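You operate a simulated robot arm through the tools that you are given. There is no shell and no other tool. Be economical: measure what you need, move in short steps, check, and stop when the job is done.

The job below is to be done with a simulated two-armed robot. You get a single attempt, and the scene is never put back.

## Task
Hold the dial stand on the taped area of the steel bench steady with one hand and flip the black stand switch the other way with the other.
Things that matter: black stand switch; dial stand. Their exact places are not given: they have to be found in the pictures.

It is judged by the outcome, as a careful person would: the job done as asked, and still so three seconds after it is handed in. It fails if anything else is knocked over, pushed out of place, dropped, spilled or broken.

## Robot
Two 7-joint arms with two-finger parallel grippers on one trunk, on a base that drives. Base frame: it is fixed to the floor where the robot stands at the start and does not move with it; the origin is under the middle of the robot, x ahead of it, y to its left, z up; the surface under the hand at the start is at about z = 0.8. Lengths are in m, angles in rad, forces in N, time in s.
The left shoulder is at the start at [0.07, 0.163, 1.17], the right one opposite. With the tool pointing down near the work surface each hand reaches from about 0.38 to 0.88 m from the robot's upright axis, wherever it stands, measured 20 degrees to its own side. Places, roughly: black stand switch [0.8, 0.2, 0.8]. Payload 3.43 kg a hand.
The tool frame of a hand sits at the grasp point between the pads (the TCP): z along the fingers, y along the line on which they close. The tips reach 0.034 m beyond it. Largest opening 0.128 m; finger width 0.024, thickness 0.012; the body of the gripper, 0.048 by 0.13 m, starts 0.096 m behind the TCP.
Orientation is that of the tool frame in the base frame, as a unit quaternion [w, x, y, z]. With the fingers straight down and closing along the base's y, the tool's x points along the base's -x, its y along +y and its z along -z.

## Interface
- The arms move only by the tool send_rows. It takes "left_moves", "right_moves" or both (then of equal length, played together; a hand with none holds still); each is a list of rows, each a list of 3 entries, a list of its own where there are three numbers: the shift along the base's x, y, z in m, then the turn, a rotation vector about the base's x, y, z in rad, then the gripper command, from -1 (fully open) to 1 (shut), values between in proportion. In form: [[[tx, ty, tz], [ax, ay, az], grip], ...]. A call has 1 to 20 rows; each row shifts and turns the commanded pose from where the row before left it. Each row takes 0.2 s and may step no farther than 0.05 m and 0.15 rad from the row before; otherwise, or with a gripper value out of range, the whole call is refused. A pose out of reach is approached as far as the arm can. The call stops where the force on the tool passes 40 N (or 10 N more than at its start, if that is more) or the arm is blocked; 0.2 s more then pass. Each finger travels about 0.153 m/s and halts on what it meets, pressing with about 44 N; the grip force reading is that of the motor and also rises with nothing between the fingers. The clock runs only during rows and for 0.2 s after the last one: add rows that do not move to give the fingers time. It gives the time, the measured TCP pose, the force on the tool (base axes), the opening and the grip force at its end, in the units of the frame above (readings bear some noise), with the torque about the TCP (base axes, N m) and any sound that the robot's microphone picked up.
- Cameras (640 x 400 px; columns grow to the right, rows downward): "scene" is now at [0.1371, 0.0111, 1.3997]; the picture's right is [0.13, -0.99, 0.00], its down [-0.55, -0.07, -0.83] and it looks along [0.82, 0.11, -0.56] (base axes); focal length 291 px, centre (320, 200). "left" rides on the left gripper at [0.076, 0.011, -0.16] in its tool frame; the picture's right is [-0.15, 0.99, 0.00], its down [-0.88, -0.13, -0.46] and it looks along [-0.45, -0.07, 0.89] (tool axes); focal length 234 px, centre (320, 200). "right" rides on the right gripper at [0.076, -0.011, -0.16] in its tool frame; the picture's right is [0.15, 0.99, 0.00], its down [-0.88, 0.13, -0.46] and it looks along [-0.45, 0.07, 0.89] (tool axes); focal length 234 px, centre (320, 200).
- get_image(camera): a new picture of that camera. No time passes.
- raise_lower(by): slides the trunk up (or, below 0, down) by that many m; the arms and the scene camera ride with it, the base frame stays. It gives what a move gives, with no picture.
- roll_base(legs): drives the robot by 1 to 6 legs, each [ahead, left, turn to the left] in m, m and rad, along the robot's own axes; the way and the turn of a leg run together, so that a leg with both is an arc; at most 1.5 m and 3.142 rad a leg. The arms and the cameras ride along, it lands a little off, and it stops where it bumps. It gives what a move gives.
- pan_tilt(pan, tilt): turns the head with the scene camera to pan (to the left, within 1.501 rad either way) and tilt (down, from -0.506 to 1.204), counted from straight ahead of the robot. It gives what a move gives.
- probe_pixels(camera, pixels): for up to 12 pixels [column, row] of the newest picture of that camera ("zoom" is the newest enlarged one), the place [x, y, z] in the base frame of the surface seen there, good to about 0.002 m. No time passes.
- enlarge(camera, box): a new picture of the part [left, top, right, bottom] of that camera's present view, enlarged. No time passes.
- hand_in(): hands the job in; it is judged then, once.

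Keep the steps short. Do not move on a guess: measure, check each grasp and each placing, and mend mistakes. In all there are 80 turns and 78 pictures (those below and enlarged ones count). Leave the grippers open and the arms clear of the work at the hand-in unless told otherwise, and finish with a single line.

The tools are called after ">>>" as a command line: name --argument value ..., lists and objects as JSON in quotes. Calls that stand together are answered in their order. send_rows: Moves the arms, as the interface text tells. Its arguments: {"type":"object","properties":{"left_moves":{"type":"array","items":{"type":"array"}},"right_moves":{"type":"array","items":{"type":"array"}}},"required":[]} The other tools are called the same way: raise_lower (by) slides the trunk up or down; roll_base (legs) drives the base; pan_tilt (pan, tilt) turns the head that bears the scene camera; get_image (camera) takes a picture; probe_pixels (camera, pixels) gives the place of the surface under pixels of a picture; enlarge (camera, box) takes an enlarged picture of a part of a camera's view; hand_in () hands the job in.

At the start:

```text
t: 0.0
left_tool_pos: [0.5691, 0.4439, 1.1048]
left_tool_rot: [0.0, -0.002, 1.0, 0.0]
left_ft_force: [0.3, 0.1, 0.2]
left_torque: [0.01, -0.02, 0.01]
left_width: 0.1279
left_gripper_force: 0.1
right_tool_pos: [0.6696, -0.1145, 1.015]
right_tool_rot: [0.0, 0.0, 1.0, 0.0]
right_ft_force: [0.2, 0.2, -0.1]
right_torque: [-0.01, 0.01, 0.01]
right_width: 0.1281
right_gripper_force: 0.0
trunk travel left (down, up): [-0.65, 0.29]
robot x, y, heading: [-0.0002, 0.0002, -0.003]
head pan, tilt: [0.127, 0.59]
```

scene: 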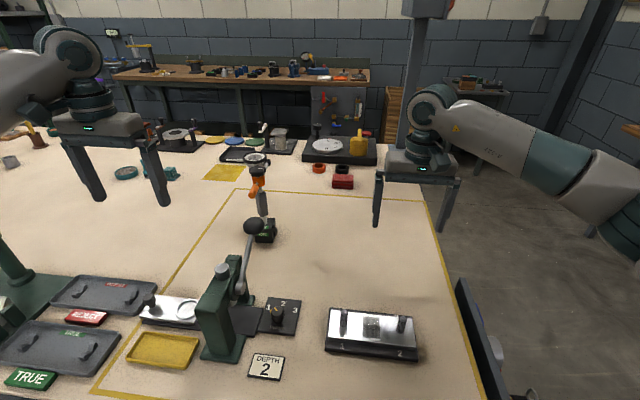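
right: 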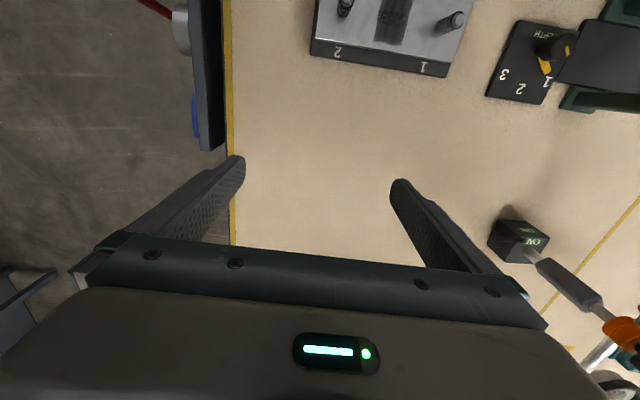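
left: 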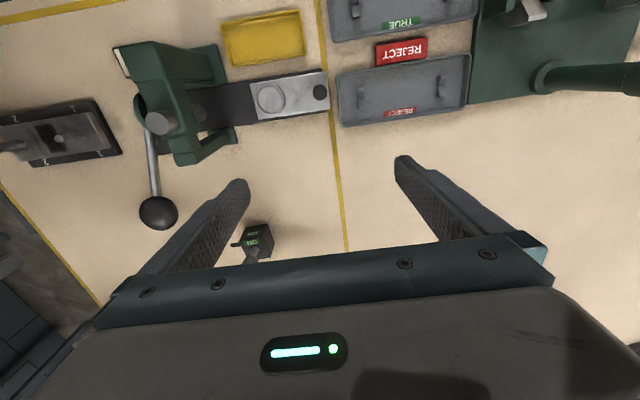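

The dial stand looks like the small black-based stand near scene pixel (262,230), with a dial at (257,165). I'll enlarge it to find the switch.

>>> enlarge --camera "scene" --box '[200, 140, 320, 250]'

>>> enlarge --camera "left" --box '[200, 200, 300, 270]'

>>> enlarge --camera "right" --box '[470, 190, 640, 400]'

```text
3.64 times, centred on (260, 195) of scene
```

zoom: 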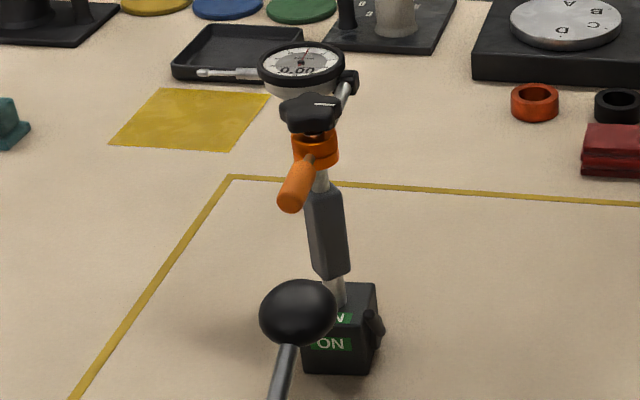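

```text
5.71 times, centred on (250, 235) of left
```

zoom: 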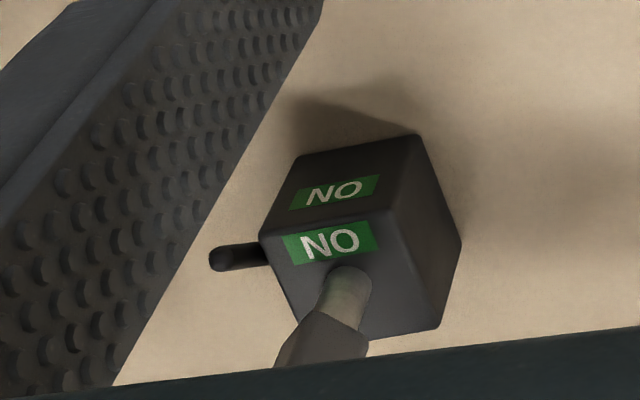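

```text
1.90 times, centred on (555, 295) of right
```

zoom: 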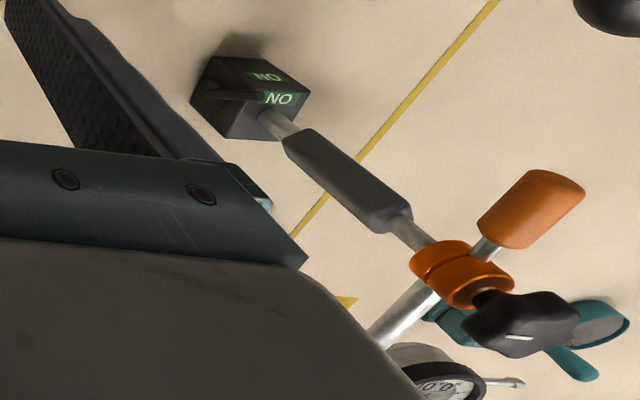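

The stand is a magnetic base: a black box with "ON" labels and a black lever on its -y side. I'll zoom in further and probe it.

>>> enlarge --camera "right" --box '[480, 195, 560, 275]'

>>> probe_pixels --camera "right" --pixels '[[506, 207], [551, 235], [535, 262], [494, 243], [520, 240], [530, 241], [545, 268], [575, 290], [605, 320], [625, 345], [630, 388], [527, 216]]'

>>> enlarge --camera "scene" --box '[235, 200, 295, 250]'

>>> probe_pixels --camera "scene" --pixels '[[258, 160], [257, 172], [259, 181], [254, 188], [261, 200], [263, 212], [270, 225], [264, 233], [268, 241], [271, 229], [253, 226], [265, 160]]'

```text
5.00 times, centred on (520, 235) of right
```

zoom: 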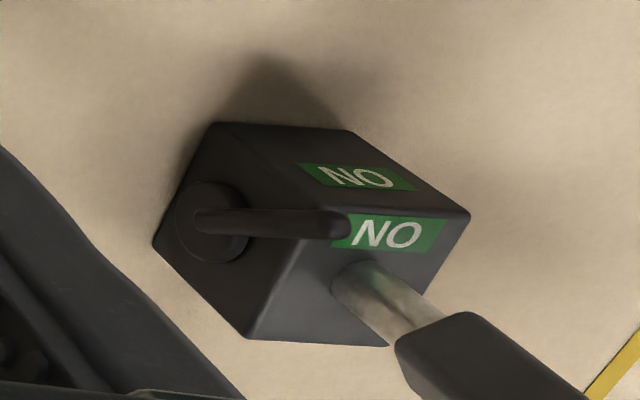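

```text
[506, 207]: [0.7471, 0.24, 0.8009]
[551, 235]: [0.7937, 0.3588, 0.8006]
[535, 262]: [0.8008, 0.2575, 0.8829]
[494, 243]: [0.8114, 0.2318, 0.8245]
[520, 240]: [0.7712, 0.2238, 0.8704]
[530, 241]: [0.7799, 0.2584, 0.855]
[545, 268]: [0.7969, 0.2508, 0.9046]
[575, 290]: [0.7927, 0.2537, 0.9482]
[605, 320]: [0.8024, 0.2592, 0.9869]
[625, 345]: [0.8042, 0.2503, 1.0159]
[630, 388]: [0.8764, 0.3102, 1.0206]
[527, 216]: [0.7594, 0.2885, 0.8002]
```

```text
8.00 times, centred on (265, 225) of scene
```

zoom: 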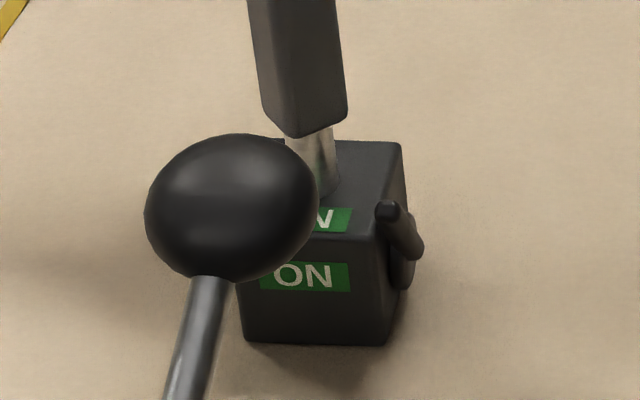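

```text
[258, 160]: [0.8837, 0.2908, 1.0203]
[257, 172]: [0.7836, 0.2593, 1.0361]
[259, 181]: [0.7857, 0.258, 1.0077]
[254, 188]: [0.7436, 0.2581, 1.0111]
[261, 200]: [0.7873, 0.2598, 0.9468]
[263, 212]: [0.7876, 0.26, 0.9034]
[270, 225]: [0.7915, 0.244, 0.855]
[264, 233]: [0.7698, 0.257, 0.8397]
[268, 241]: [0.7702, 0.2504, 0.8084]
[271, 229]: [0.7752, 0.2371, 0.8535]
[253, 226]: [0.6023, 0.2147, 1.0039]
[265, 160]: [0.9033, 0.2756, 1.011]
```

Probing the box and lever geometry precisely in a new enlarged right view.

>>> enlarge --camera "right" --box '[480, 195, 560, 275]'

>>> probe_pixels --camera "zoom" --pixels '[[225, 130], [340, 135], [460, 215], [385, 338], [252, 330], [160, 243], [210, 222], [270, 222], [335, 225], [300, 225], [232, 250], [215, 195]]'

>>> enlarge --camera "left" --box '[200, 200, 300, 270]'

>>> probe_pixels --camera "zoom" --pixels '[[222, 260], [255, 255], [270, 240], [385, 215], [440, 320], [455, 245], [415, 145], [300, 165]]'

```text
5.00 times, centred on (520, 235) of right
```

zoom: 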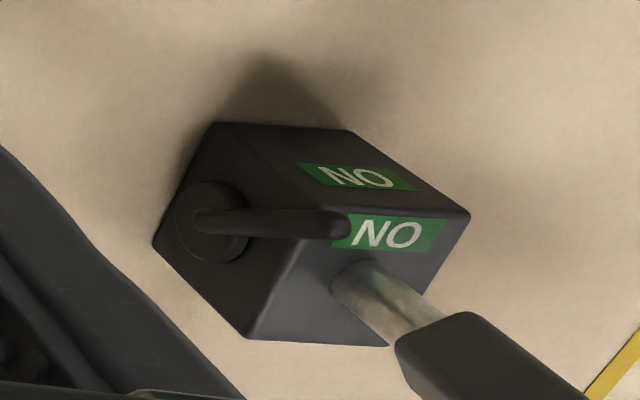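

```text
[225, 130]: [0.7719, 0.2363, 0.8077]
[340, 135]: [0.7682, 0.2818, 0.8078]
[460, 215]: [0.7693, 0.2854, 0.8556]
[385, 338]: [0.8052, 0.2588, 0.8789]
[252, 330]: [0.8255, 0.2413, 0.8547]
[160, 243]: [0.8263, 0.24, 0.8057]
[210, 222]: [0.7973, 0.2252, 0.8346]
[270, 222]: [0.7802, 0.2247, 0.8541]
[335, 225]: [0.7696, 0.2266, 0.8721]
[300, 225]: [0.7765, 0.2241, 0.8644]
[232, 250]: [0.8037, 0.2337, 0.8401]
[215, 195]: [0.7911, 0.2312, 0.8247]
```

```text
5.71 times, centred on (250, 235) of left
```

zoom: 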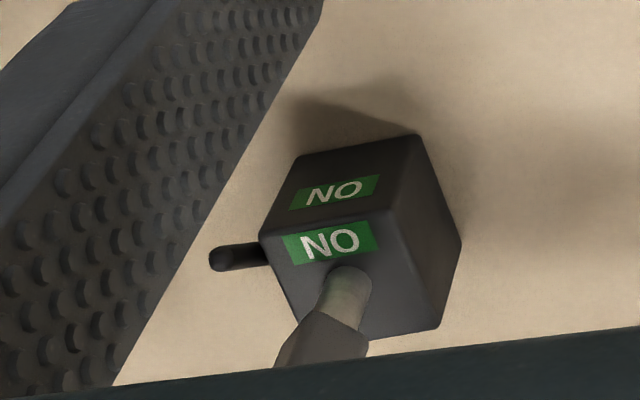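

```text
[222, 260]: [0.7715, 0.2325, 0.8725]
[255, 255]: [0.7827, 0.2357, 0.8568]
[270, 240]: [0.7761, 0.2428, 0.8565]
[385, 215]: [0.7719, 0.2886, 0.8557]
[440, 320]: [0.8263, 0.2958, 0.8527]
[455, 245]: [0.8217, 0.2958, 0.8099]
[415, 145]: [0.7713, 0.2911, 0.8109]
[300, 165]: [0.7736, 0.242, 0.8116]
```

Box measures x 0.769–0.828, y 0.237–0.293, z 0.80–0.857. The lever pivots at about (0.798, 0.229, 0.83), and its tip is at (0.769, 0.228, 0.874), leaning toward the robot. Plan: the left hand grips the box across x from the +y side, and the right hand pushes the tip +x from the -y side. First I'll check for obstacles near the paths.

>>> probe_pixels --camera "scene" --pixels '[[160, 172], [125, 173], [10, 250], [100, 285], [222, 268], [230, 160], [240, 155], [345, 180], [150, 230], [270, 155], [246, 163]]'

>>> send_rows --left_moves '[[[0.01, 0.01, 0], [0, 0, 0.1428], -1], [[0.01, 0.01, 0], [0, 0, 0.1428], -1], [[0.01, 0.01, 0], [0, 0, 0.1428], -1], [[0.01, 0.01, 0], [0, 0, 0.1428], -1], [[0.01, 0.01, 0], [0, 0, 0.1428], -1], [[0.01, 0.01, 0], [0, 0, 0.1428], -1], [[0.01, 0, 0], [0, 0, 0.1428], -1], [[0.01, 0, 0], [0, 0, 0.1428], -1], [[0.01, 0, 0], [0, 0, 0.1428], -1], [[0.01, 0, 0], [0, 0, 0.1428], -1], [[0.01, 0, 0], [0, 0, 0.1428], -1]]'

```text
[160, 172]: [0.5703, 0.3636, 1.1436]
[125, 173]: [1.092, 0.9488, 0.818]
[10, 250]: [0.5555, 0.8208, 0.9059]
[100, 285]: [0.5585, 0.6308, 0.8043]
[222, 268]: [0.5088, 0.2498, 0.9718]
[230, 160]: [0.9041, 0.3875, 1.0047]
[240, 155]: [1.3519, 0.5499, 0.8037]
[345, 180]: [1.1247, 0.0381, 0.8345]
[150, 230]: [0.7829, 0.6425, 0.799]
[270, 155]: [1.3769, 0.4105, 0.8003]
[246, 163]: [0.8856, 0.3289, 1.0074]
```

```text
t: 2.4
left_tool_pos: [0.6779, 0.503, 1.1029]
left_tool_rot: [0.0, 0.709, -0.706, 0.0]
left_ft_force: [0.0, 0.0, 1.5]
left_torque: [-0.05, 0.0, -0.02]
left_width: 0.1281
left_gripper_force: 0.1
right_tool_pos: [0.6692, -0.1168, 1.0152]
right_tool_rot: [0.0, 0.0, 1.0, 0.0]
right_ft_force: [-0.2, 0.2, 0.6]
right_torque: [-0.04, 0.02, 0.03]
right_width: 0.1278
right_gripper_force: 0.1
trunk travel left (down, up): [-0.65, 0.29]
robot x, y, heading: [-0.0018, -0.0006, -0.0]
head pan, tilt: [0.127, 0.59]
```

The dial's stem sticks out toward +y to about (0.90, 0.39, 1.005), so I must stay at x < 0.88 at that height. Next I tilt the left hand 60° to point -y and down, and move it onto the approach line at (0.798, 0.50, 0.972). At the same time the right hand yaws -90°.

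>>> send_rows --left_moves '[[[0.011, 0, -0.012], [-0.131, 0, 0], -1], [[0.011, 0, -0.012], [-0.131, 0, 0], -1], [[0.011, 0, -0.012], [-0.131, 0, 0], -1], [[0.011, 0, -0.012], [-0.131, 0, 0], -1], [[0.011, 0, -0.012], [-0.131, 0, 0], -1], [[0.011, 0, -0.012], [-0.131, 0, 0], -1], [[0.011, 0, -0.012], [-0.131, 0, 0], -1], [[0.011, 0, -0.012], [-0.13, 0, 0], -1], [[0.011, 0, -0.012], [0, 0, 0], -1], [[0.011, 0, -0.012], [0, 0, 0], -1], [[0.01, 0, -0.011], [0, 0, 0], -1]]' --right_moves '[[[0, 0, 0], [0, 0, -0.1428], -1], [[0, 0, 0], [0, 0, -0.1428], -1], [[0, 0, 0], [0, 0, -0.1428], -1], [[0, 0, 0], [0, 0, -0.1428], -1], [[0, 0, 0], [0, 0, -0.1428], -1], [[0, 0, 0], [0, 0, -0.1428], -1], [[0, 0, 0], [0, 0, -0.1428], 0], [[0, 0, 0], [0, 0, -0.1428], 1], [[0, 0, 0], [0, 0, -0.1428], 1], [[0, 0, 0], [0, 0, -0.1428], 1], [[0, 0, 0], [0, 0, -0.1428], 1]]'

>>> get_image --camera "scene"

>>> get_image --camera "left"

```text
t: 4.8
left_tool_pos: [0.7118, 0.4611, 0.9913]
left_tool_rot: [-0.33, -0.625, 0.625, -0.332]
left_ft_force: [-0.6, -0.1, 0.4]
left_torque: [0.01, 0.04, 0.02]
left_width: 0.1278
left_gripper_force: 0.0
left hand out of reach, approached as far as the arm can: row 5, 6, 7, 8, 9, 10, 11
right_tool_pos: [0.6696, -0.1152, 1.0154]
right_tool_rot: [0.0, 0.708, 0.707, 0.0]
right_ft_force: [0.5, 0.3, -0.3]
right_torque: [0.0, -0.01, 0.0]
right_width: 0.0
right_gripper_force: 33.3
trunk travel left (down, up): [-0.65, 0.29]
robot x, y, heading: [0.0001, 0.0017, -0.003]
head pan, tilt: [0.127, 0.59]
```

```text
67 pictures are left
```

scene: 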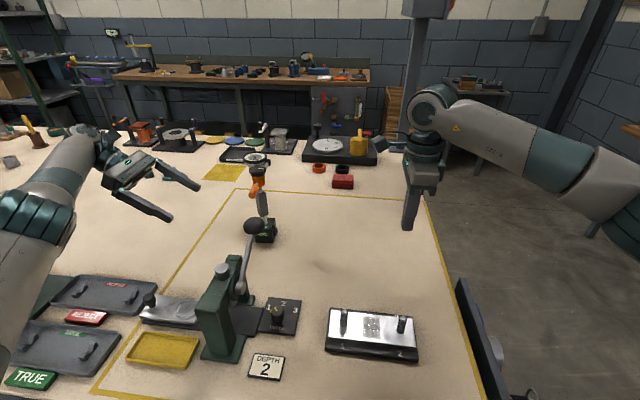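

```text
66 pictures are left
```

left: 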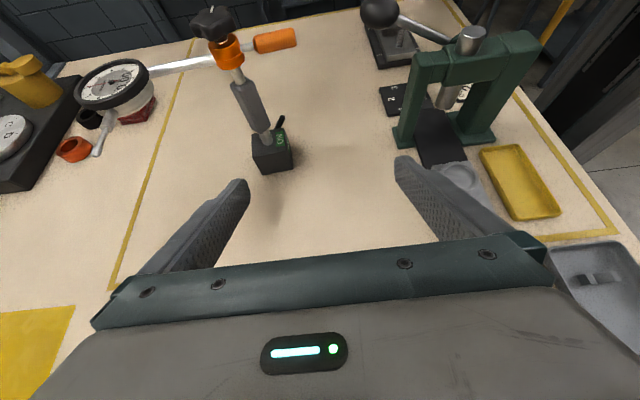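

The left arm is at its reach limit. I'll look down at the bench edge to see whether I can drive forward.

>>> pan_tilt --pan 0.0 --tilt 1.2

>>> get_image --camera "scene"

>>> probe_pixels --camera "scene" --pixels '[[320, 200], [320, 260], [320, 300], [320, 330], [320, 360], [320, 390], [200, 360], [450, 360], [100, 330]]'

```text
t: 5.8
left_tool_pos: [0.7125, 0.4619, 0.9915]
left_tool_rot: [0.331, 0.625, -0.625, 0.331]
left_ft_force: [-0.7, -0.9, 0.7]
left_torque: [0.01, 0.02, -0.03]
left_width: 0.1282
left_gripper_force: 0.1
right_tool_pos: [0.6688, -0.1158, 1.0144]
right_tool_rot: [0.001, 0.707, 0.707, 0.0]
right_ft_force: [-0.7, 1.1, 0.6]
right_torque: [0.02, -0.01, 0.03]
right_width: 0.0
right_gripper_force: 33.0
trunk travel left (down, up): [-0.65, 0.29]
robot x, y, heading: [-0.0019, 0.0031, -0.0]
head pan, tilt: [0.0, 1.201]
```

```text
65 pictures are left
```

scene: 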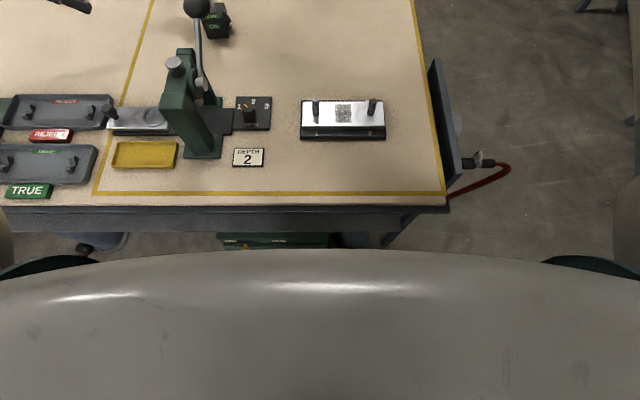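

```text
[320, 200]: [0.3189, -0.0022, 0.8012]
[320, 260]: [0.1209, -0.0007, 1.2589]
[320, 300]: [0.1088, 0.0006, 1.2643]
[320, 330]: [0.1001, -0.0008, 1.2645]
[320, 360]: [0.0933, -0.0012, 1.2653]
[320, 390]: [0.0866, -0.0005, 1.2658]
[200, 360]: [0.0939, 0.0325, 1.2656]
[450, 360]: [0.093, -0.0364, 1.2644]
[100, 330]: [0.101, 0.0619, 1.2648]
```

The bench edge is at x≈0.31, so there's little room ahead. Moving about 0.15 m left shortens the left arm's reach instead. I'll check the left side first.

>>> pan_tilt --pan 0.9 --tilt 0.75

>>> get_image --camera "scene"

```text
t: 7.0
left_tool_pos: [0.7112, 0.4609, 0.9902]
left_tool_rot: [0.33, 0.626, -0.625, 0.331]
left_ft_force: [0.9, 0.6, 0.3]
left_torque: [0.02, 0.05, -0.01]
left_width: 0.128
left_gripper_force: 0.1
right_tool_pos: [0.6695, -0.1169, 1.0136]
right_tool_rot: [0.0, 0.707, 0.707, 0.001]
right_ft_force: [-0.2, 0.1, 0.3]
right_torque: [0.0, 0.03, 0.0]
right_width: 0.0
right_gripper_force: 32.7
trunk travel left (down, up): [-0.65, 0.29]
robot x, y, heading: [0.0019, -0.0014, 0.001]
head pan, tilt: [0.901, 0.75]
```

```text
64 pictures are left
```

scene: 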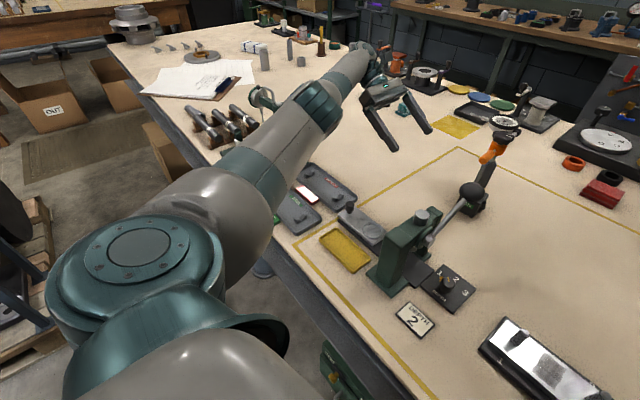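

The left side is clear and the items there sit below the arm, so I drive 0.15 m left.

>>> roll_base --legs '[[0, 0.15, 0]]'

>>> pan_tilt --pan 0.1 --tilt 0.6

>>> get_image --camera "scene"

```text
t: 8.4
left_tool_pos: [0.7128, 0.6075, 0.9915]
left_tool_rot: [0.33, 0.625, -0.625, 0.332]
left_ft_force: [0.0, -0.1, -0.3]
left_torque: [-0.01, -0.01, 0.01]
left_width: 0.1279
left_gripper_force: 0.0
right_tool_pos: [0.6679, 0.0307, 1.0137]
right_tool_rot: [0.0, 0.707, 0.707, 0.0]
right_ft_force: [-0.5, 0.4, -0.9]
right_torque: [0.03, 0.0, 0.02]
right_width: 0.0
right_gripper_force: 33.2
trunk travel left (down, up): [-0.65, 0.29]
robot x, y, heading: [0.0024, 0.1488, -0.004]
head pan, tilt: [0.901, 0.75]
```

```text
t: 9.5
left_tool_pos: [0.7135, 0.607, 0.9904]
left_tool_rot: [0.33, 0.625, -0.624, 0.332]
left_ft_force: [-0.4, 0.3, -0.4]
left_torque: [0.01, -0.02, 0.01]
left_width: 0.1282
left_gripper_force: 0.0
right_tool_pos: [0.6692, 0.0304, 1.014]
right_tool_rot: [0.0, 0.708, 0.706, -0.001]
right_ft_force: [-0.2, -0.5, 0.2]
right_torque: [0.0, 0.02, 0.01]
right_width: 0.0003
right_gripper_force: 33.6
trunk travel left (down, up): [-0.65, 0.29]
robot x, y, heading: [0.0026, 0.1496, 0.002]
head pan, tilt: [0.099, 0.6]
```

```text
63 pictures are left
```

scene: 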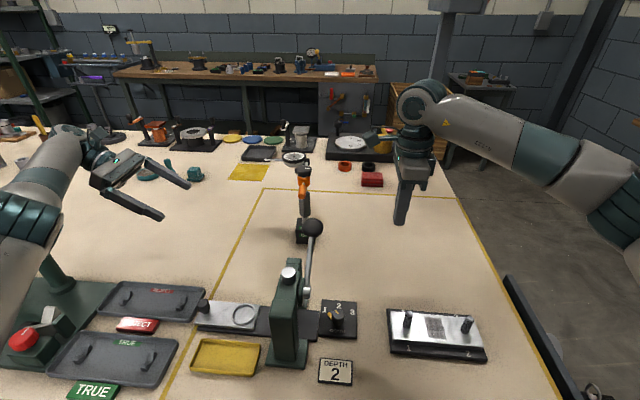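

I'll bring the left hand back in y and descend slightly, to see which pose it takes as reference after the reach limit.

>>> send_rows --left_moves '[[[0, -0.02, 0], [0, 0, 0], -1], [[0, -0.02, 0], [0, 0, 0], -1], [[0, -0.02, 0], [0, 0, 0], -1], [[0, -0.02, 0], [0, 0, 0], -1]]'

```text
t: 10.5
left_tool_pos: [0.7138, 0.5272, 0.9912]
left_tool_rot: [0.33, 0.626, -0.624, 0.332]
left_ft_force: [0.6, -0.3, -0.1]
left_torque: [0.01, 0.01, -0.05]
left_width: 0.1277
left_gripper_force: 0.1
right_tool_pos: [0.6689, 0.0306, 1.0144]
right_tool_rot: [0.0, 0.707, 0.707, -0.001]
right_ft_force: [0.4, 0.6, 0.1]
right_torque: [0.04, 0.0, -0.01]
right_width: 0.0
right_gripper_force: 33.0
trunk travel left (down, up): [-0.65, 0.29]
robot x, y, heading: [-0.002, 0.1498, -0.003]
head pan, tilt: [0.099, 0.6]
```

The reference is the measured pose, and the tilt is about 56°, which is fine. Now to the pre-grasp on the approach line at (0.798, 0.446, 0.959).

>>> send_rows --left_moves '[[[0.014, -0.0135, -0.0053], [0, 0, 0], -1], [[0.014, -0.0135, -0.0053], [0, 0, 0], -1], [[0.014, -0.0135, -0.0053], [0, 0, 0], -1], [[0.014, -0.0135, -0.0053], [0, 0, 0], -1], [[0.014, -0.0135, -0.0053], [0, 0, 0], -1], [[0.014, -0.0135, -0.0053], [0, 0, 0], -1]]'

>>> get_image --camera "left"

>>> get_image --camera "scene"

```text
t: 11.9
left_tool_pos: [0.7917, 0.4459, 0.9592]
left_tool_rot: [-0.33, -0.625, 0.625, -0.331]
left_ft_force: [-0.3, -0.5, -0.1]
left_torque: [0.03, -0.01, 0.01]
left_width: 0.128
left_gripper_force: 0.0
left hand out of reach, approached as far as the arm can: row 6
right_tool_pos: [0.6685, 0.03, 1.0139]
right_tool_rot: [0.0, 0.708, 0.706, 0.0]
right_ft_force: [-0.4, 0.1, 0.1]
right_torque: [0.02, 0.0, 0.0]
right_width: 0.0
right_gripper_force: 33.0
trunk travel left (down, up): [-0.65, 0.29]
robot x, y, heading: [-0.0014, 0.1494, 0.001]
head pan, tilt: [0.099, 0.6]
```

```text
62 pictures are left
```

left: 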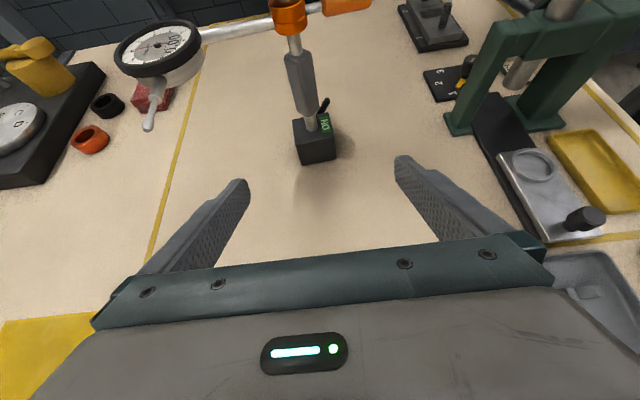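

```text
61 pictures are left
```

scene: 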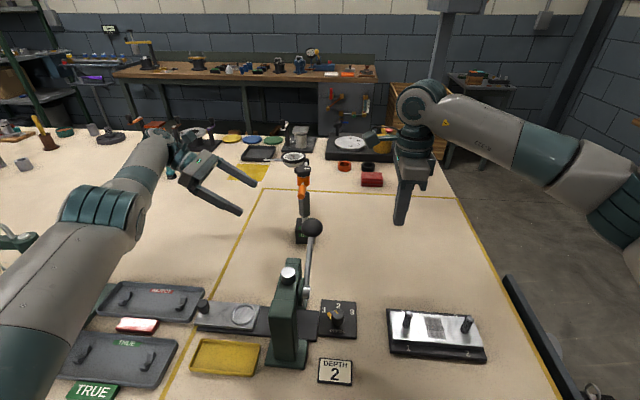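

The box is in view at left pixel (315,140). I'll measure the box and the dial stem again from here.

>>> enlarge --camera "left" --box '[270, 80, 360, 180]'

>>> probe_pixels --camera "left" --pixels '[[295, 125], [334, 139], [301, 160], [335, 156], [325, 100], [150, 125], [158, 85], [318, 135]]'

```text
4.00 times, centred on (315, 130) of left
```

zoom: 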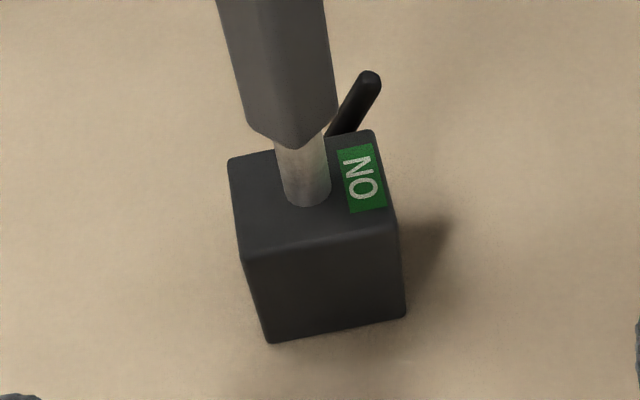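

```text
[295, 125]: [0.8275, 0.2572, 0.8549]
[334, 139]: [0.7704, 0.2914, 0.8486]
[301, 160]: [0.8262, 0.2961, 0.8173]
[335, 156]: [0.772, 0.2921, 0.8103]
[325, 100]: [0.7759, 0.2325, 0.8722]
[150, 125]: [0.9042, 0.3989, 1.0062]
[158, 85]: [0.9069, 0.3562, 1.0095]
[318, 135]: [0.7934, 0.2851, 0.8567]
```

The box is yawed about 4° (centre (0.799, 0.267)). I match that yaw and advance along the approach line to about 5 cm short.

>>> send_rows --left_moves '[[[0.0005, -0.0155, -0.0105], [0, 0, 0.075], -1], [[0.0005, -0.0155, -0.0105], [0, 0, 0], -1], [[0.0005, -0.0155, -0.0105], [0, 0, 0], -1], [[0.0005, -0.0155, -0.0105], [0, 0, 0], -1], [[0.0005, -0.0155, -0.0105], [0, 0, 0], -1], [[0.0005, -0.0155, -0.0105], [0, 0, 0], -1], [[0.0005, -0.0155, -0.0105], [0, 0, 0], -1], [[0.0005, -0.0155, -0.0105], [0, 0, 0], -1]]'

>>> get_image --camera "left"

>>> get_image --camera "scene"

```text
t: 13.7
left_tool_pos: [0.7943, 0.3214, 0.8745]
left_tool_rot: [0.317, 0.648, -0.601, 0.344]
left_ft_force: [1.0, 0.0, 0.3]
left_torque: [-0.04, 0.0, -0.01]
left_width: 0.1281
left_gripper_force: 0.1
right_tool_pos: [0.6687, 0.0306, 1.0131]
right_tool_rot: [0.0, 0.708, 0.707, 0.0]
right_ft_force: [0.1, 0.1, 0.2]
right_torque: [0.0, -0.04, -0.03]
right_width: 0.0
right_gripper_force: 32.5
trunk travel left (down, up): [-0.65, 0.29]
robot x, y, heading: [-0.0002, 0.1515, -0.001]
head pan, tilt: [0.099, 0.6]
```

```text
59 pictures are left
```

left: 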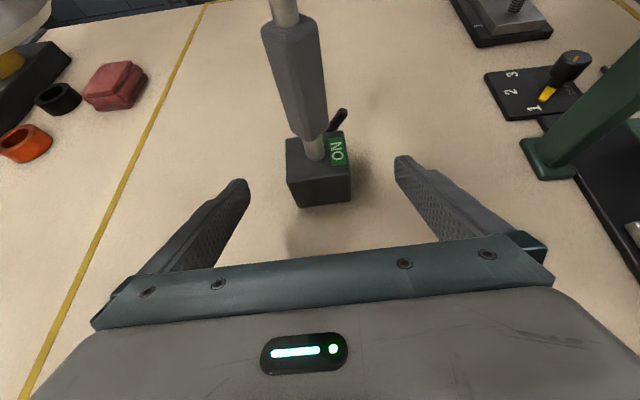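

```text
58 pictures are left
```

scene: 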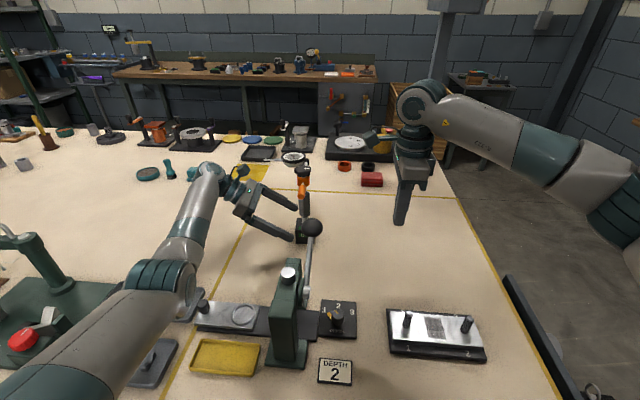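

Aligned. Final 5 cm advance, then narrowing to a 7 cm opening to check the centring.

>>> send_rows --left_moves '[[[0.001, -0.0135, -0.0092], [0, 0, 0], -1], [[0.001, -0.0135, -0.0092], [0, 0, 0], -1], [[0.001, -0.0133, -0.0091], [0, 0, 0], -1], [[0, 0, 0], [0, 0, 0], -0.5], [[0, 0, 0], [0, 0, 0], -0.15], [[0, 0, 0], [0, 0, 0], -0.1], [[0, 0, 0], [0, 0, 0], -0.1]]'

>>> get_image --camera "left"

>>> enlarge --camera "scene" --box '[240, 150, 370, 250]'

```text
t: 15.3
left_tool_pos: [0.7984, 0.2823, 0.8476]
left_tool_rot: [0.317, 0.648, -0.601, 0.344]
left_ft_force: [-0.2, 0.2, -0.5]
left_torque: [0.01, -0.02, 0.02]
left_width: 0.0706
left_gripper_force: 0.0
right_tool_pos: [0.6701, 0.03, 1.0143]
right_tool_rot: [0.0, 0.708, 0.707, 0.0]
right_ft_force: [1.1, 0.4, -0.2]
right_torque: [-0.01, -0.01, 0.03]
right_width: 0.0
right_gripper_force: 32.4
trunk travel left (down, up): [-0.65, 0.29]
robot x, y, heading: [0.001, 0.1489, -0.007]
head pan, tilt: [0.099, 0.6]
```

```text
57 pictures are left
```

left: 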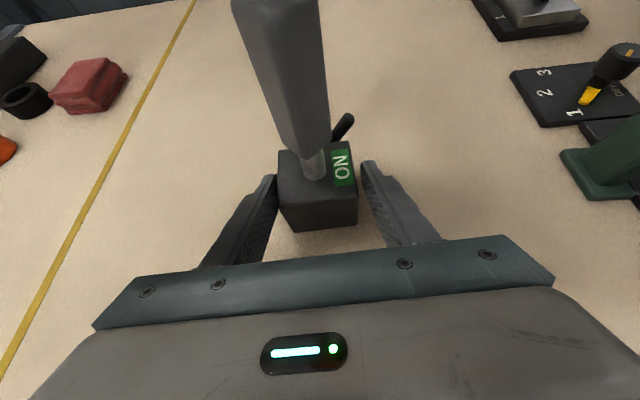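

```text
4.00 times, centred on (305, 200) of scene
```

zoom: 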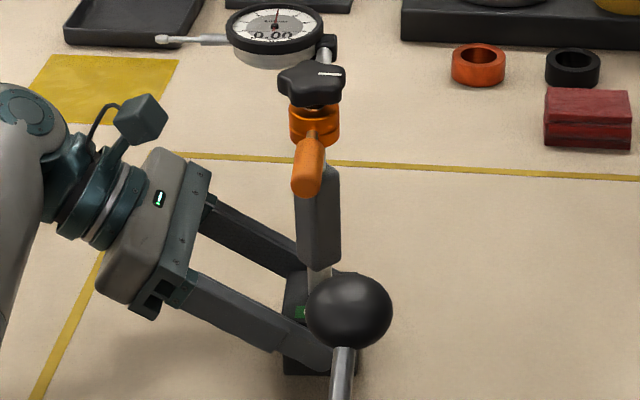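

The fingers straddle the box, with the +x finger slightly closer. I shift +2 mm in x and close gently.

>>> send_rows --left_moves '[[[0.002, 0, 0], [0, 0, 0], -0.1], [[0, 0, 0], [0, 0, 0], 0.0], [[0, 0, 0], [0, 0, 0], 0.08], [[0, 0, 0], [0, 0, 0], 0.12], [[0, 0, 0], [0, 0, 0], 0.12]]'

>>> get_image --camera "left"

```text
t: 16.5
left_tool_pos: [0.7991, 0.2825, 0.8473]
left_tool_rot: [0.319, 0.647, -0.601, 0.344]
left_ft_force: [-0.4, 0.1, 0.9]
left_torque: [-0.26, 0.51, -0.24]
left_width: 0.0601
left_gripper_force: 43.9
right_tool_pos: [0.6691, 0.0295, 1.0137]
right_tool_rot: [0.0, 0.708, 0.707, 0.0]
right_ft_force: [0.0, 0.6, 0.3]
right_torque: [0.0, 0.04, -0.01]
right_width: 0.0
right_gripper_force: 32.8
trunk travel left (down, up): [-0.65, 0.29]
robot x, y, heading: [0.0005, 0.1468, -0.005]
head pan, tilt: [0.099, 0.6]
```

```text
55 pictures are left
```

left: 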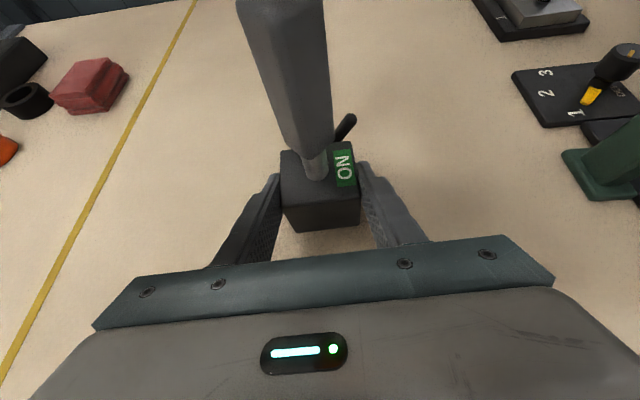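

The stand is held (0.060 m width, 44 N). Now the right hand, already closed, tilts 60° to point +y and down, moving to x 0.745.

>>> send_rows --right_moves '[[[0.0095, 0, 0], [0.131, 0, 0], 1], [[0.0095, 0, 0], [0.131, 0, 0], 1], [[0.0095, 0, 0], [0.131, 0, 0], 1], [[0.0095, 0, -0.005], [0.131, 0, 0], 1], [[0.0095, 0, -0.01], [0.131, 0, 0], 1], [[0.0095, 0, -0.01], [0.131, 0, 0], 1], [[0.0095, 0, -0.01], [0.131, 0, 0], 1], [[0.0095, 0, -0.01], [0.13, 0, 0], 1]]'

>>> get_image --camera "right"

>>> get_image --camera "scene"

```text
t: 18.3
left_tool_pos: [0.7996, 0.2825, 0.8475]
left_tool_rot: [0.317, 0.648, -0.601, 0.344]
left_ft_force: [-3.0, -1.0, 0.2]
left_torque: [-0.53, 0.59, -0.21]
left_width: 0.0601
left_gripper_force: 44.1
right_tool_pos: [0.7457, 0.0302, 0.9699]
right_tool_rot: [-0.355, 0.613, 0.611, 0.354]
right_ft_force: [0.5, 0.0, 0.5]
right_torque: [0.01, 0.0, 0.02]
right_width: 0.0
right_gripper_force: 32.4
trunk travel left (down, up): [-0.65, 0.29]
robot x, y, heading: [0.0045, 0.1482, -0.002]
head pan, tilt: [0.099, 0.6]
```

```text
54 pictures are left
```

right: 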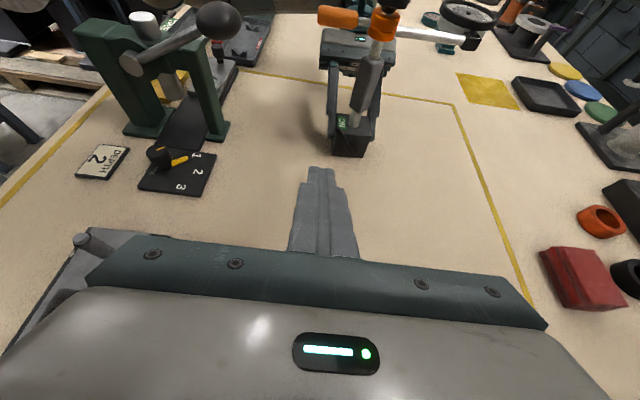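

```text
53 pictures are left
```

scene: 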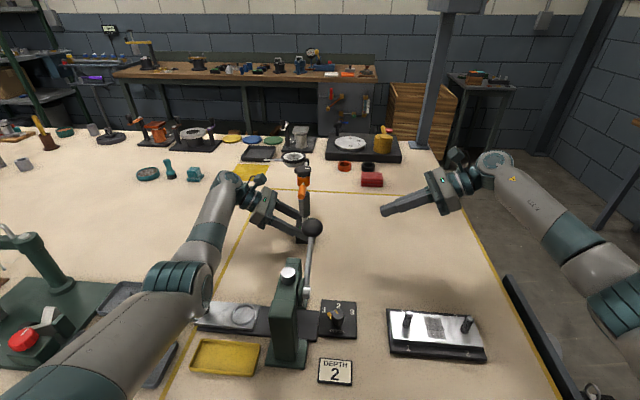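

I enlarge the lever area in the right view and re-measure the lever and the left fingers.

>>> enlarge --camera "right" --box '[300, 60, 400, 170]'

>>> probe_pixels --camera "right" --pixels '[[337, 121], [345, 132], [331, 132], [378, 132], [320, 168], [310, 168], [333, 168], [343, 122], [349, 137]]'

```text
3.64 times, centred on (350, 115) of right
```

zoom: 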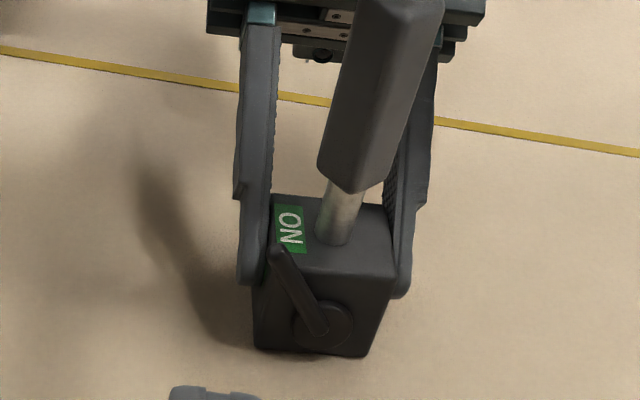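

```text
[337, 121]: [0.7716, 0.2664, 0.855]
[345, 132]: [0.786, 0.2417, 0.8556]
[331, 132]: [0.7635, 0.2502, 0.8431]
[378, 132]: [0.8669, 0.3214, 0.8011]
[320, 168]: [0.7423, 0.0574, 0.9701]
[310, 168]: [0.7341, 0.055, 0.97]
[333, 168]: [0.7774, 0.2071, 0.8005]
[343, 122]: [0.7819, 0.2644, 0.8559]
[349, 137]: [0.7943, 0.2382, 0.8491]
```

The lever lies as expected. Advance to about 4 cm short of the lever, at x 0.745 (robot side of it).

>>> send_rows --right_moves '[[[0, 0.0175, -0.008], [0, 0, 0], 1], [[0, 0.0175, -0.008], [0, 0, 0], 1], [[0, 0.0175, -0.008], [0, 0, 0], 1], [[0, 0.0175, -0.008], [0, 0, 0], 1], [[0, 0.0175, -0.008], [0, 0, 0], 1], [[0, 0.0175, -0.008], [0, 0, 0], 1], [[0, 0.0175, -0.008], [0, 0, 0], 1], [[0, 0.0175, -0.008], [0, 0, 0], 1]]'

>>> get_image --camera "right"

>>> enlarge --camera "scene" --box '[240, 150, 400, 260]'

```text
t: 20.1
left_tool_pos: [0.7996, 0.2818, 0.8469]
left_tool_rot: [0.318, 0.647, -0.602, 0.343]
left_ft_force: [-2.8, -0.3, 0.3]
left_torque: [-0.35, 0.54, -0.25]
left_width: 0.0599
left_gripper_force: 43.8
right_tool_pos: [0.7447, 0.1694, 0.9047]
right_tool_rot: [-0.354, 0.613, 0.612, 0.353]
right_ft_force: [0.3, -0.5, 0.4]
right_torque: [-0.04, -0.04, 0.0]
right_width: 0.0001
right_gripper_force: 32.9
trunk travel left (down, up): [-0.65, 0.29]
robot x, y, heading: [-0.0032, 0.1484, -0.003]
head pan, tilt: [0.099, 0.6]
```

```text
51 pictures are left
```

right: 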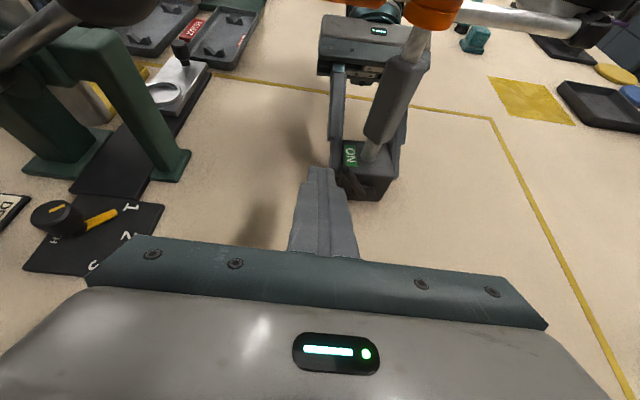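

```text
3.64 times, centred on (320, 205) of scene
```

zoom: 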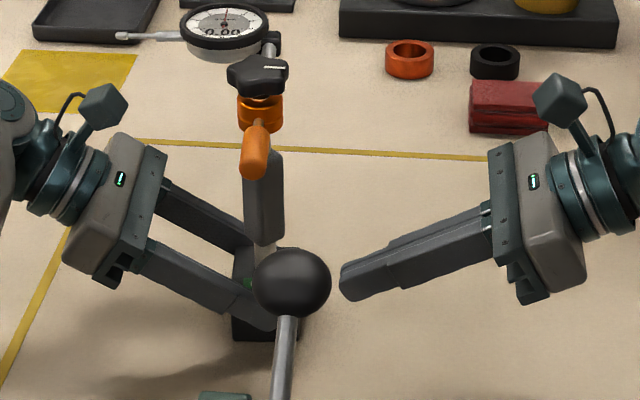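

Clear. Now the final advance, putting the tip beside the lever.

>>> send_rows --right_moves '[[[0, 0.012, -0.006], [0, 0, 0], 1], [[0, 0.012, -0.006], [0, 0, 0], 1], [[0, 0.012, -0.006], [0, 0, 0], 1]]'

>>> enlarge --camera "right" --box '[260, 100, 460, 260]'

>>> enlarge --camera "left" --box '[250, 80, 450, 240]'

```text
t: 20.9
left_tool_pos: [0.8003, 0.2817, 0.8479]
left_tool_rot: [0.318, 0.648, -0.602, 0.343]
left_ft_force: [-3.2, 0.0, -0.4]
left_torque: [-0.33, 0.42, -0.14]
left_width: 0.0599
left_gripper_force: 44.0
right_tool_pos: [0.7453, 0.2061, 0.886]
right_tool_rot: [-0.355, 0.613, 0.611, 0.353]
right_ft_force: [0.5, -0.6, 0.3]
right_torque: [0.04, -0.01, 0.04]
right_width: 0.0
right_gripper_force: 33.2
trunk travel left (down, up): [-0.65, 0.29]
robot x, y, heading: [0.0027, 0.1482, -0.001]
head pan, tilt: [0.099, 0.6]
```

```text
2.50 times, centred on (360, 180) of right
```

zoom: 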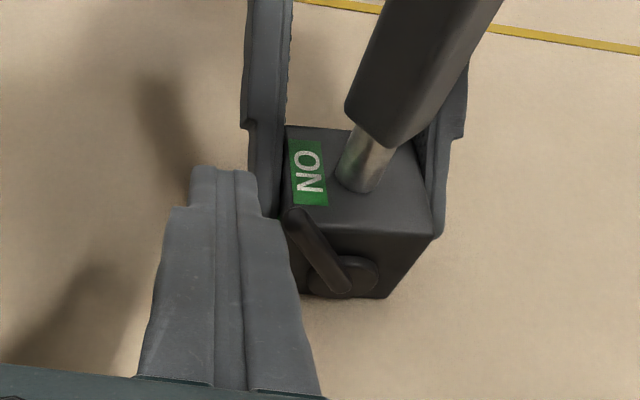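

```text
2.50 times, centred on (350, 160) of left
```

zoom: 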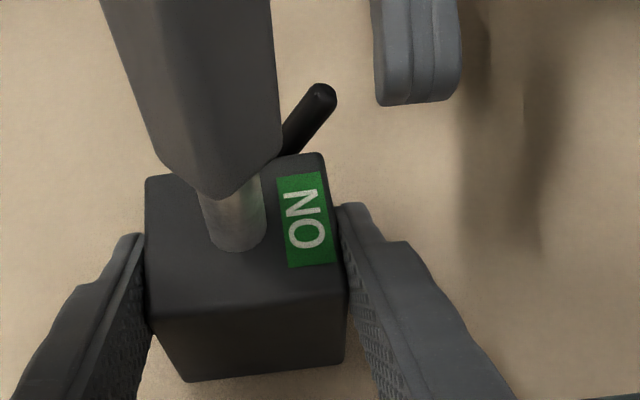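

The finger's +x face is about 8 mm from the lever, above the box and level with the lever tip. I start the push in +x.

>>> send_rows --right_moves '[[[0.007, 0, 0], [0, 0, 0], 1], [[0.007, 0, 0], [0, 0, 0], 1], [[0.007, 0, 0], [0, 0, 0], 1], [[0.007, 0, 0], [0, 0, 0], 1]]'

>>> enlarge --camera "right" --box '[260, 100, 460, 260]'

>>> enlarge --camera "left" --box '[250, 80, 450, 240]'

```text
t: 21.9
left_tool_pos: [0.8003, 0.2807, 0.8479]
left_tool_rot: [0.318, 0.647, -0.602, 0.343]
left_ft_force: [-1.1, -0.4, 0.2]
left_torque: [-0.17, 0.41, -0.04]
left_width: 0.06
left_gripper_force: 43.8
right_tool_pos: [0.7732, 0.2063, 0.8869]
right_tool_rot: [-0.355, 0.613, 0.612, 0.353]
right_ft_force: [0.1, 0.0, 0.4]
right_torque: [0.01, 0.0, 0.03]
right_width: 0.0
right_gripper_force: 32.7
trunk travel left (down, up): [-0.65, 0.29]
robot x, y, heading: [0.0022, 0.151, 0.001]
head pan, tilt: [0.099, 0.6]
```

```text
2.50 times, centred on (360, 180) of right
```

zoom: 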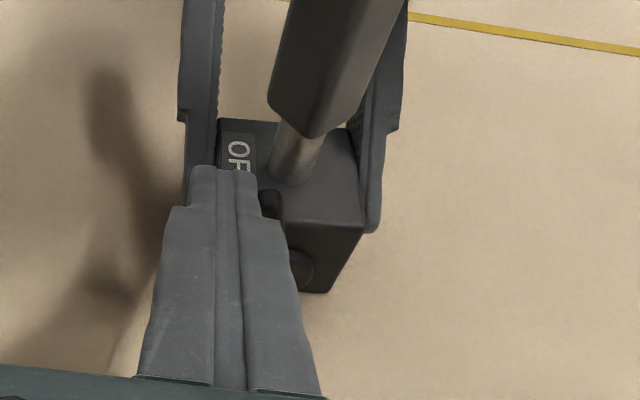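

```text
2.50 times, centred on (350, 160) of left
```

zoom: 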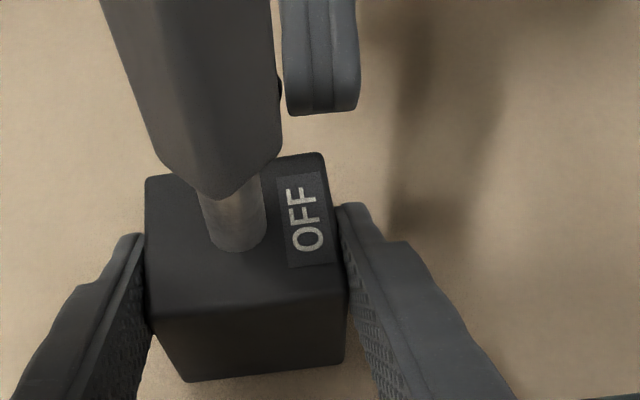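

The label now reads OFF and the lever is moving with the finger at near-zero force. I keep pushing so it goes fully over.

>>> send_rows --right_moves '[[[0.007, 0, 0], [0, 0, 0], 1], [[0.007, 0, 0], [0, 0, 0], 1], [[0.007, 0, 0], [0, 0, 0], 1]]'

>>> enlarge --camera "right" --box '[260, 100, 460, 260]'

>>> enlarge --camera "left" --box '[250, 80, 450, 240]'

```text
t: 22.7
left_tool_pos: [0.7998, 0.2808, 0.8474]
left_tool_rot: [0.318, 0.648, -0.602, 0.343]
left_ft_force: [-3.6, -0.8, -0.5]
left_torque: [-0.16, 0.36, -0.16]
left_width: 0.0598
left_gripper_force: 44.0
right_tool_pos: [0.7949, 0.2059, 0.8875]
right_tool_rot: [-0.354, 0.613, 0.611, 0.353]
right_ft_force: [1.7, 0.4, 0.1]
right_torque: [0.01, 0.0, -0.02]
right_width: 0.0001
right_gripper_force: 32.6
trunk travel left (down, up): [-0.65, 0.29]
robot x, y, heading: [0.0023, 0.1464, -0.001]
head pan, tilt: [0.099, 0.6]
```

```text
2.50 times, centred on (360, 180) of right
```

zoom: 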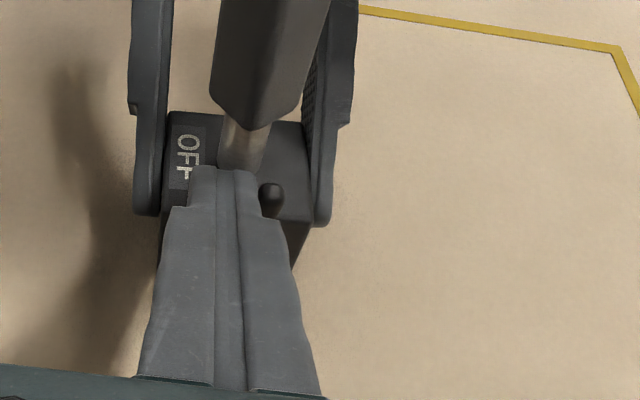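

```text
2.50 times, centred on (350, 160) of left
```

zoom: 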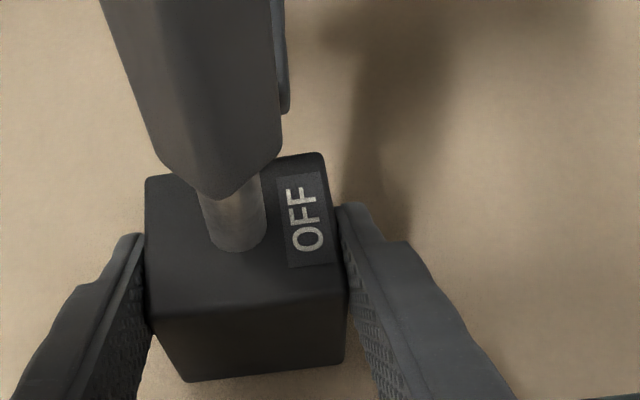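

Still moving freely (1.7 N). Further small steps.

>>> send_rows --right_moves '[[[0.005, 0, 0], [0, 0, 0], 1], [[0.005, 0, 0], [0, 0, 0], 1], [[0.004, 0, 0], [0, 0, 0], 1]]'

>>> enlarge --camera "right" --box '[260, 100, 460, 260]'

```text
t: 23.5
left_tool_pos: [0.8004, 0.2817, 0.8479]
left_tool_rot: [0.318, 0.648, -0.6, 0.345]
left_ft_force: [-2.9, 0.1, -0.4]
left_torque: [-0.05, 0.35, -0.16]
left_width: 0.0598
left_gripper_force: 43.7
right_tool_pos: [0.8071, 0.2057, 0.8866]
right_tool_rot: [-0.354, 0.613, 0.611, 0.353]
right_ft_force: [0.7, 0.4, 0.4]
right_torque: [0.01, -0.02, -0.03]
right_width: 0.0002
right_gripper_force: 33.1
trunk travel left (down, up): [-0.65, 0.29]
robot x, y, heading: [-0.0011, 0.147, -0.006]
head pan, tilt: [0.099, 0.6]
```

```text
2.50 times, centred on (360, 180) of right
```

zoom: 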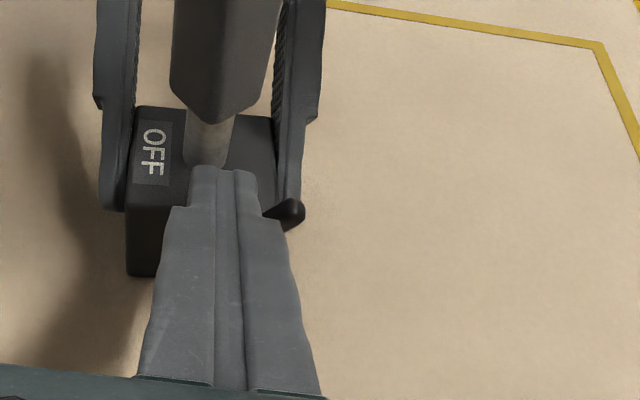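

The lever tip has swung well over to the far side, ahead of the finger, with no force left. I withdraw the right hand straight back and inspect.

>>> send_rows --right_moves '[[[-0.004, 0, 0], [0, 0, 0], 1], [[0, -0.016, 0.009], [0, 0, 0], 1], [[0, -0.016, 0.009], [0, 0, 0], 1], [[0, -0.016, 0.009], [0, 0, 0], 1], [[0, -0.016, 0.009], [0, 0, 0], 1], [[0, -0.016, 0.009], [0, 0, 0], 1], [[0, -0.016, 0.009], [0, 0, 0], 1], [[0, -0.016, 0.009], [0, 0, 0], 1]]'

>>> enlarge --camera "right" --box '[240, 40, 420, 180]'

```text
t: 25.3
left_tool_pos: [0.8004, 0.2817, 0.8479]
left_tool_rot: [0.317, 0.648, -0.6, 0.345]
left_ft_force: [-2.8, -0.6, -0.3]
left_torque: [0.08, 0.18, 0.14]
left_width: 0.0597
left_gripper_force: 43.8
right_tool_pos: [0.8037, 0.0943, 0.9506]
right_tool_rot: [-0.354, 0.613, 0.611, 0.354]
right_ft_force: [-0.7, -0.1, -0.5]
right_torque: [0.02, 0.0, 0.0]
right_width: 0.0002
right_gripper_force: 33.0
trunk travel left (down, up): [-0.65, 0.29]
robot x, y, heading: [-0.0003, 0.1475, -0.005]
head pan, tilt: [0.099, 0.6]
```

```text
2.86 times, centred on (330, 110) of right
```

zoom: 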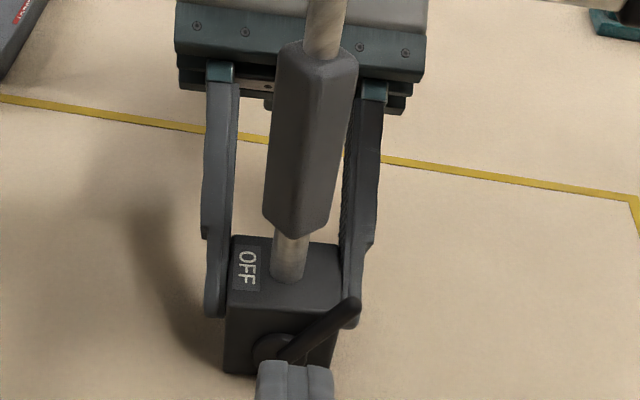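

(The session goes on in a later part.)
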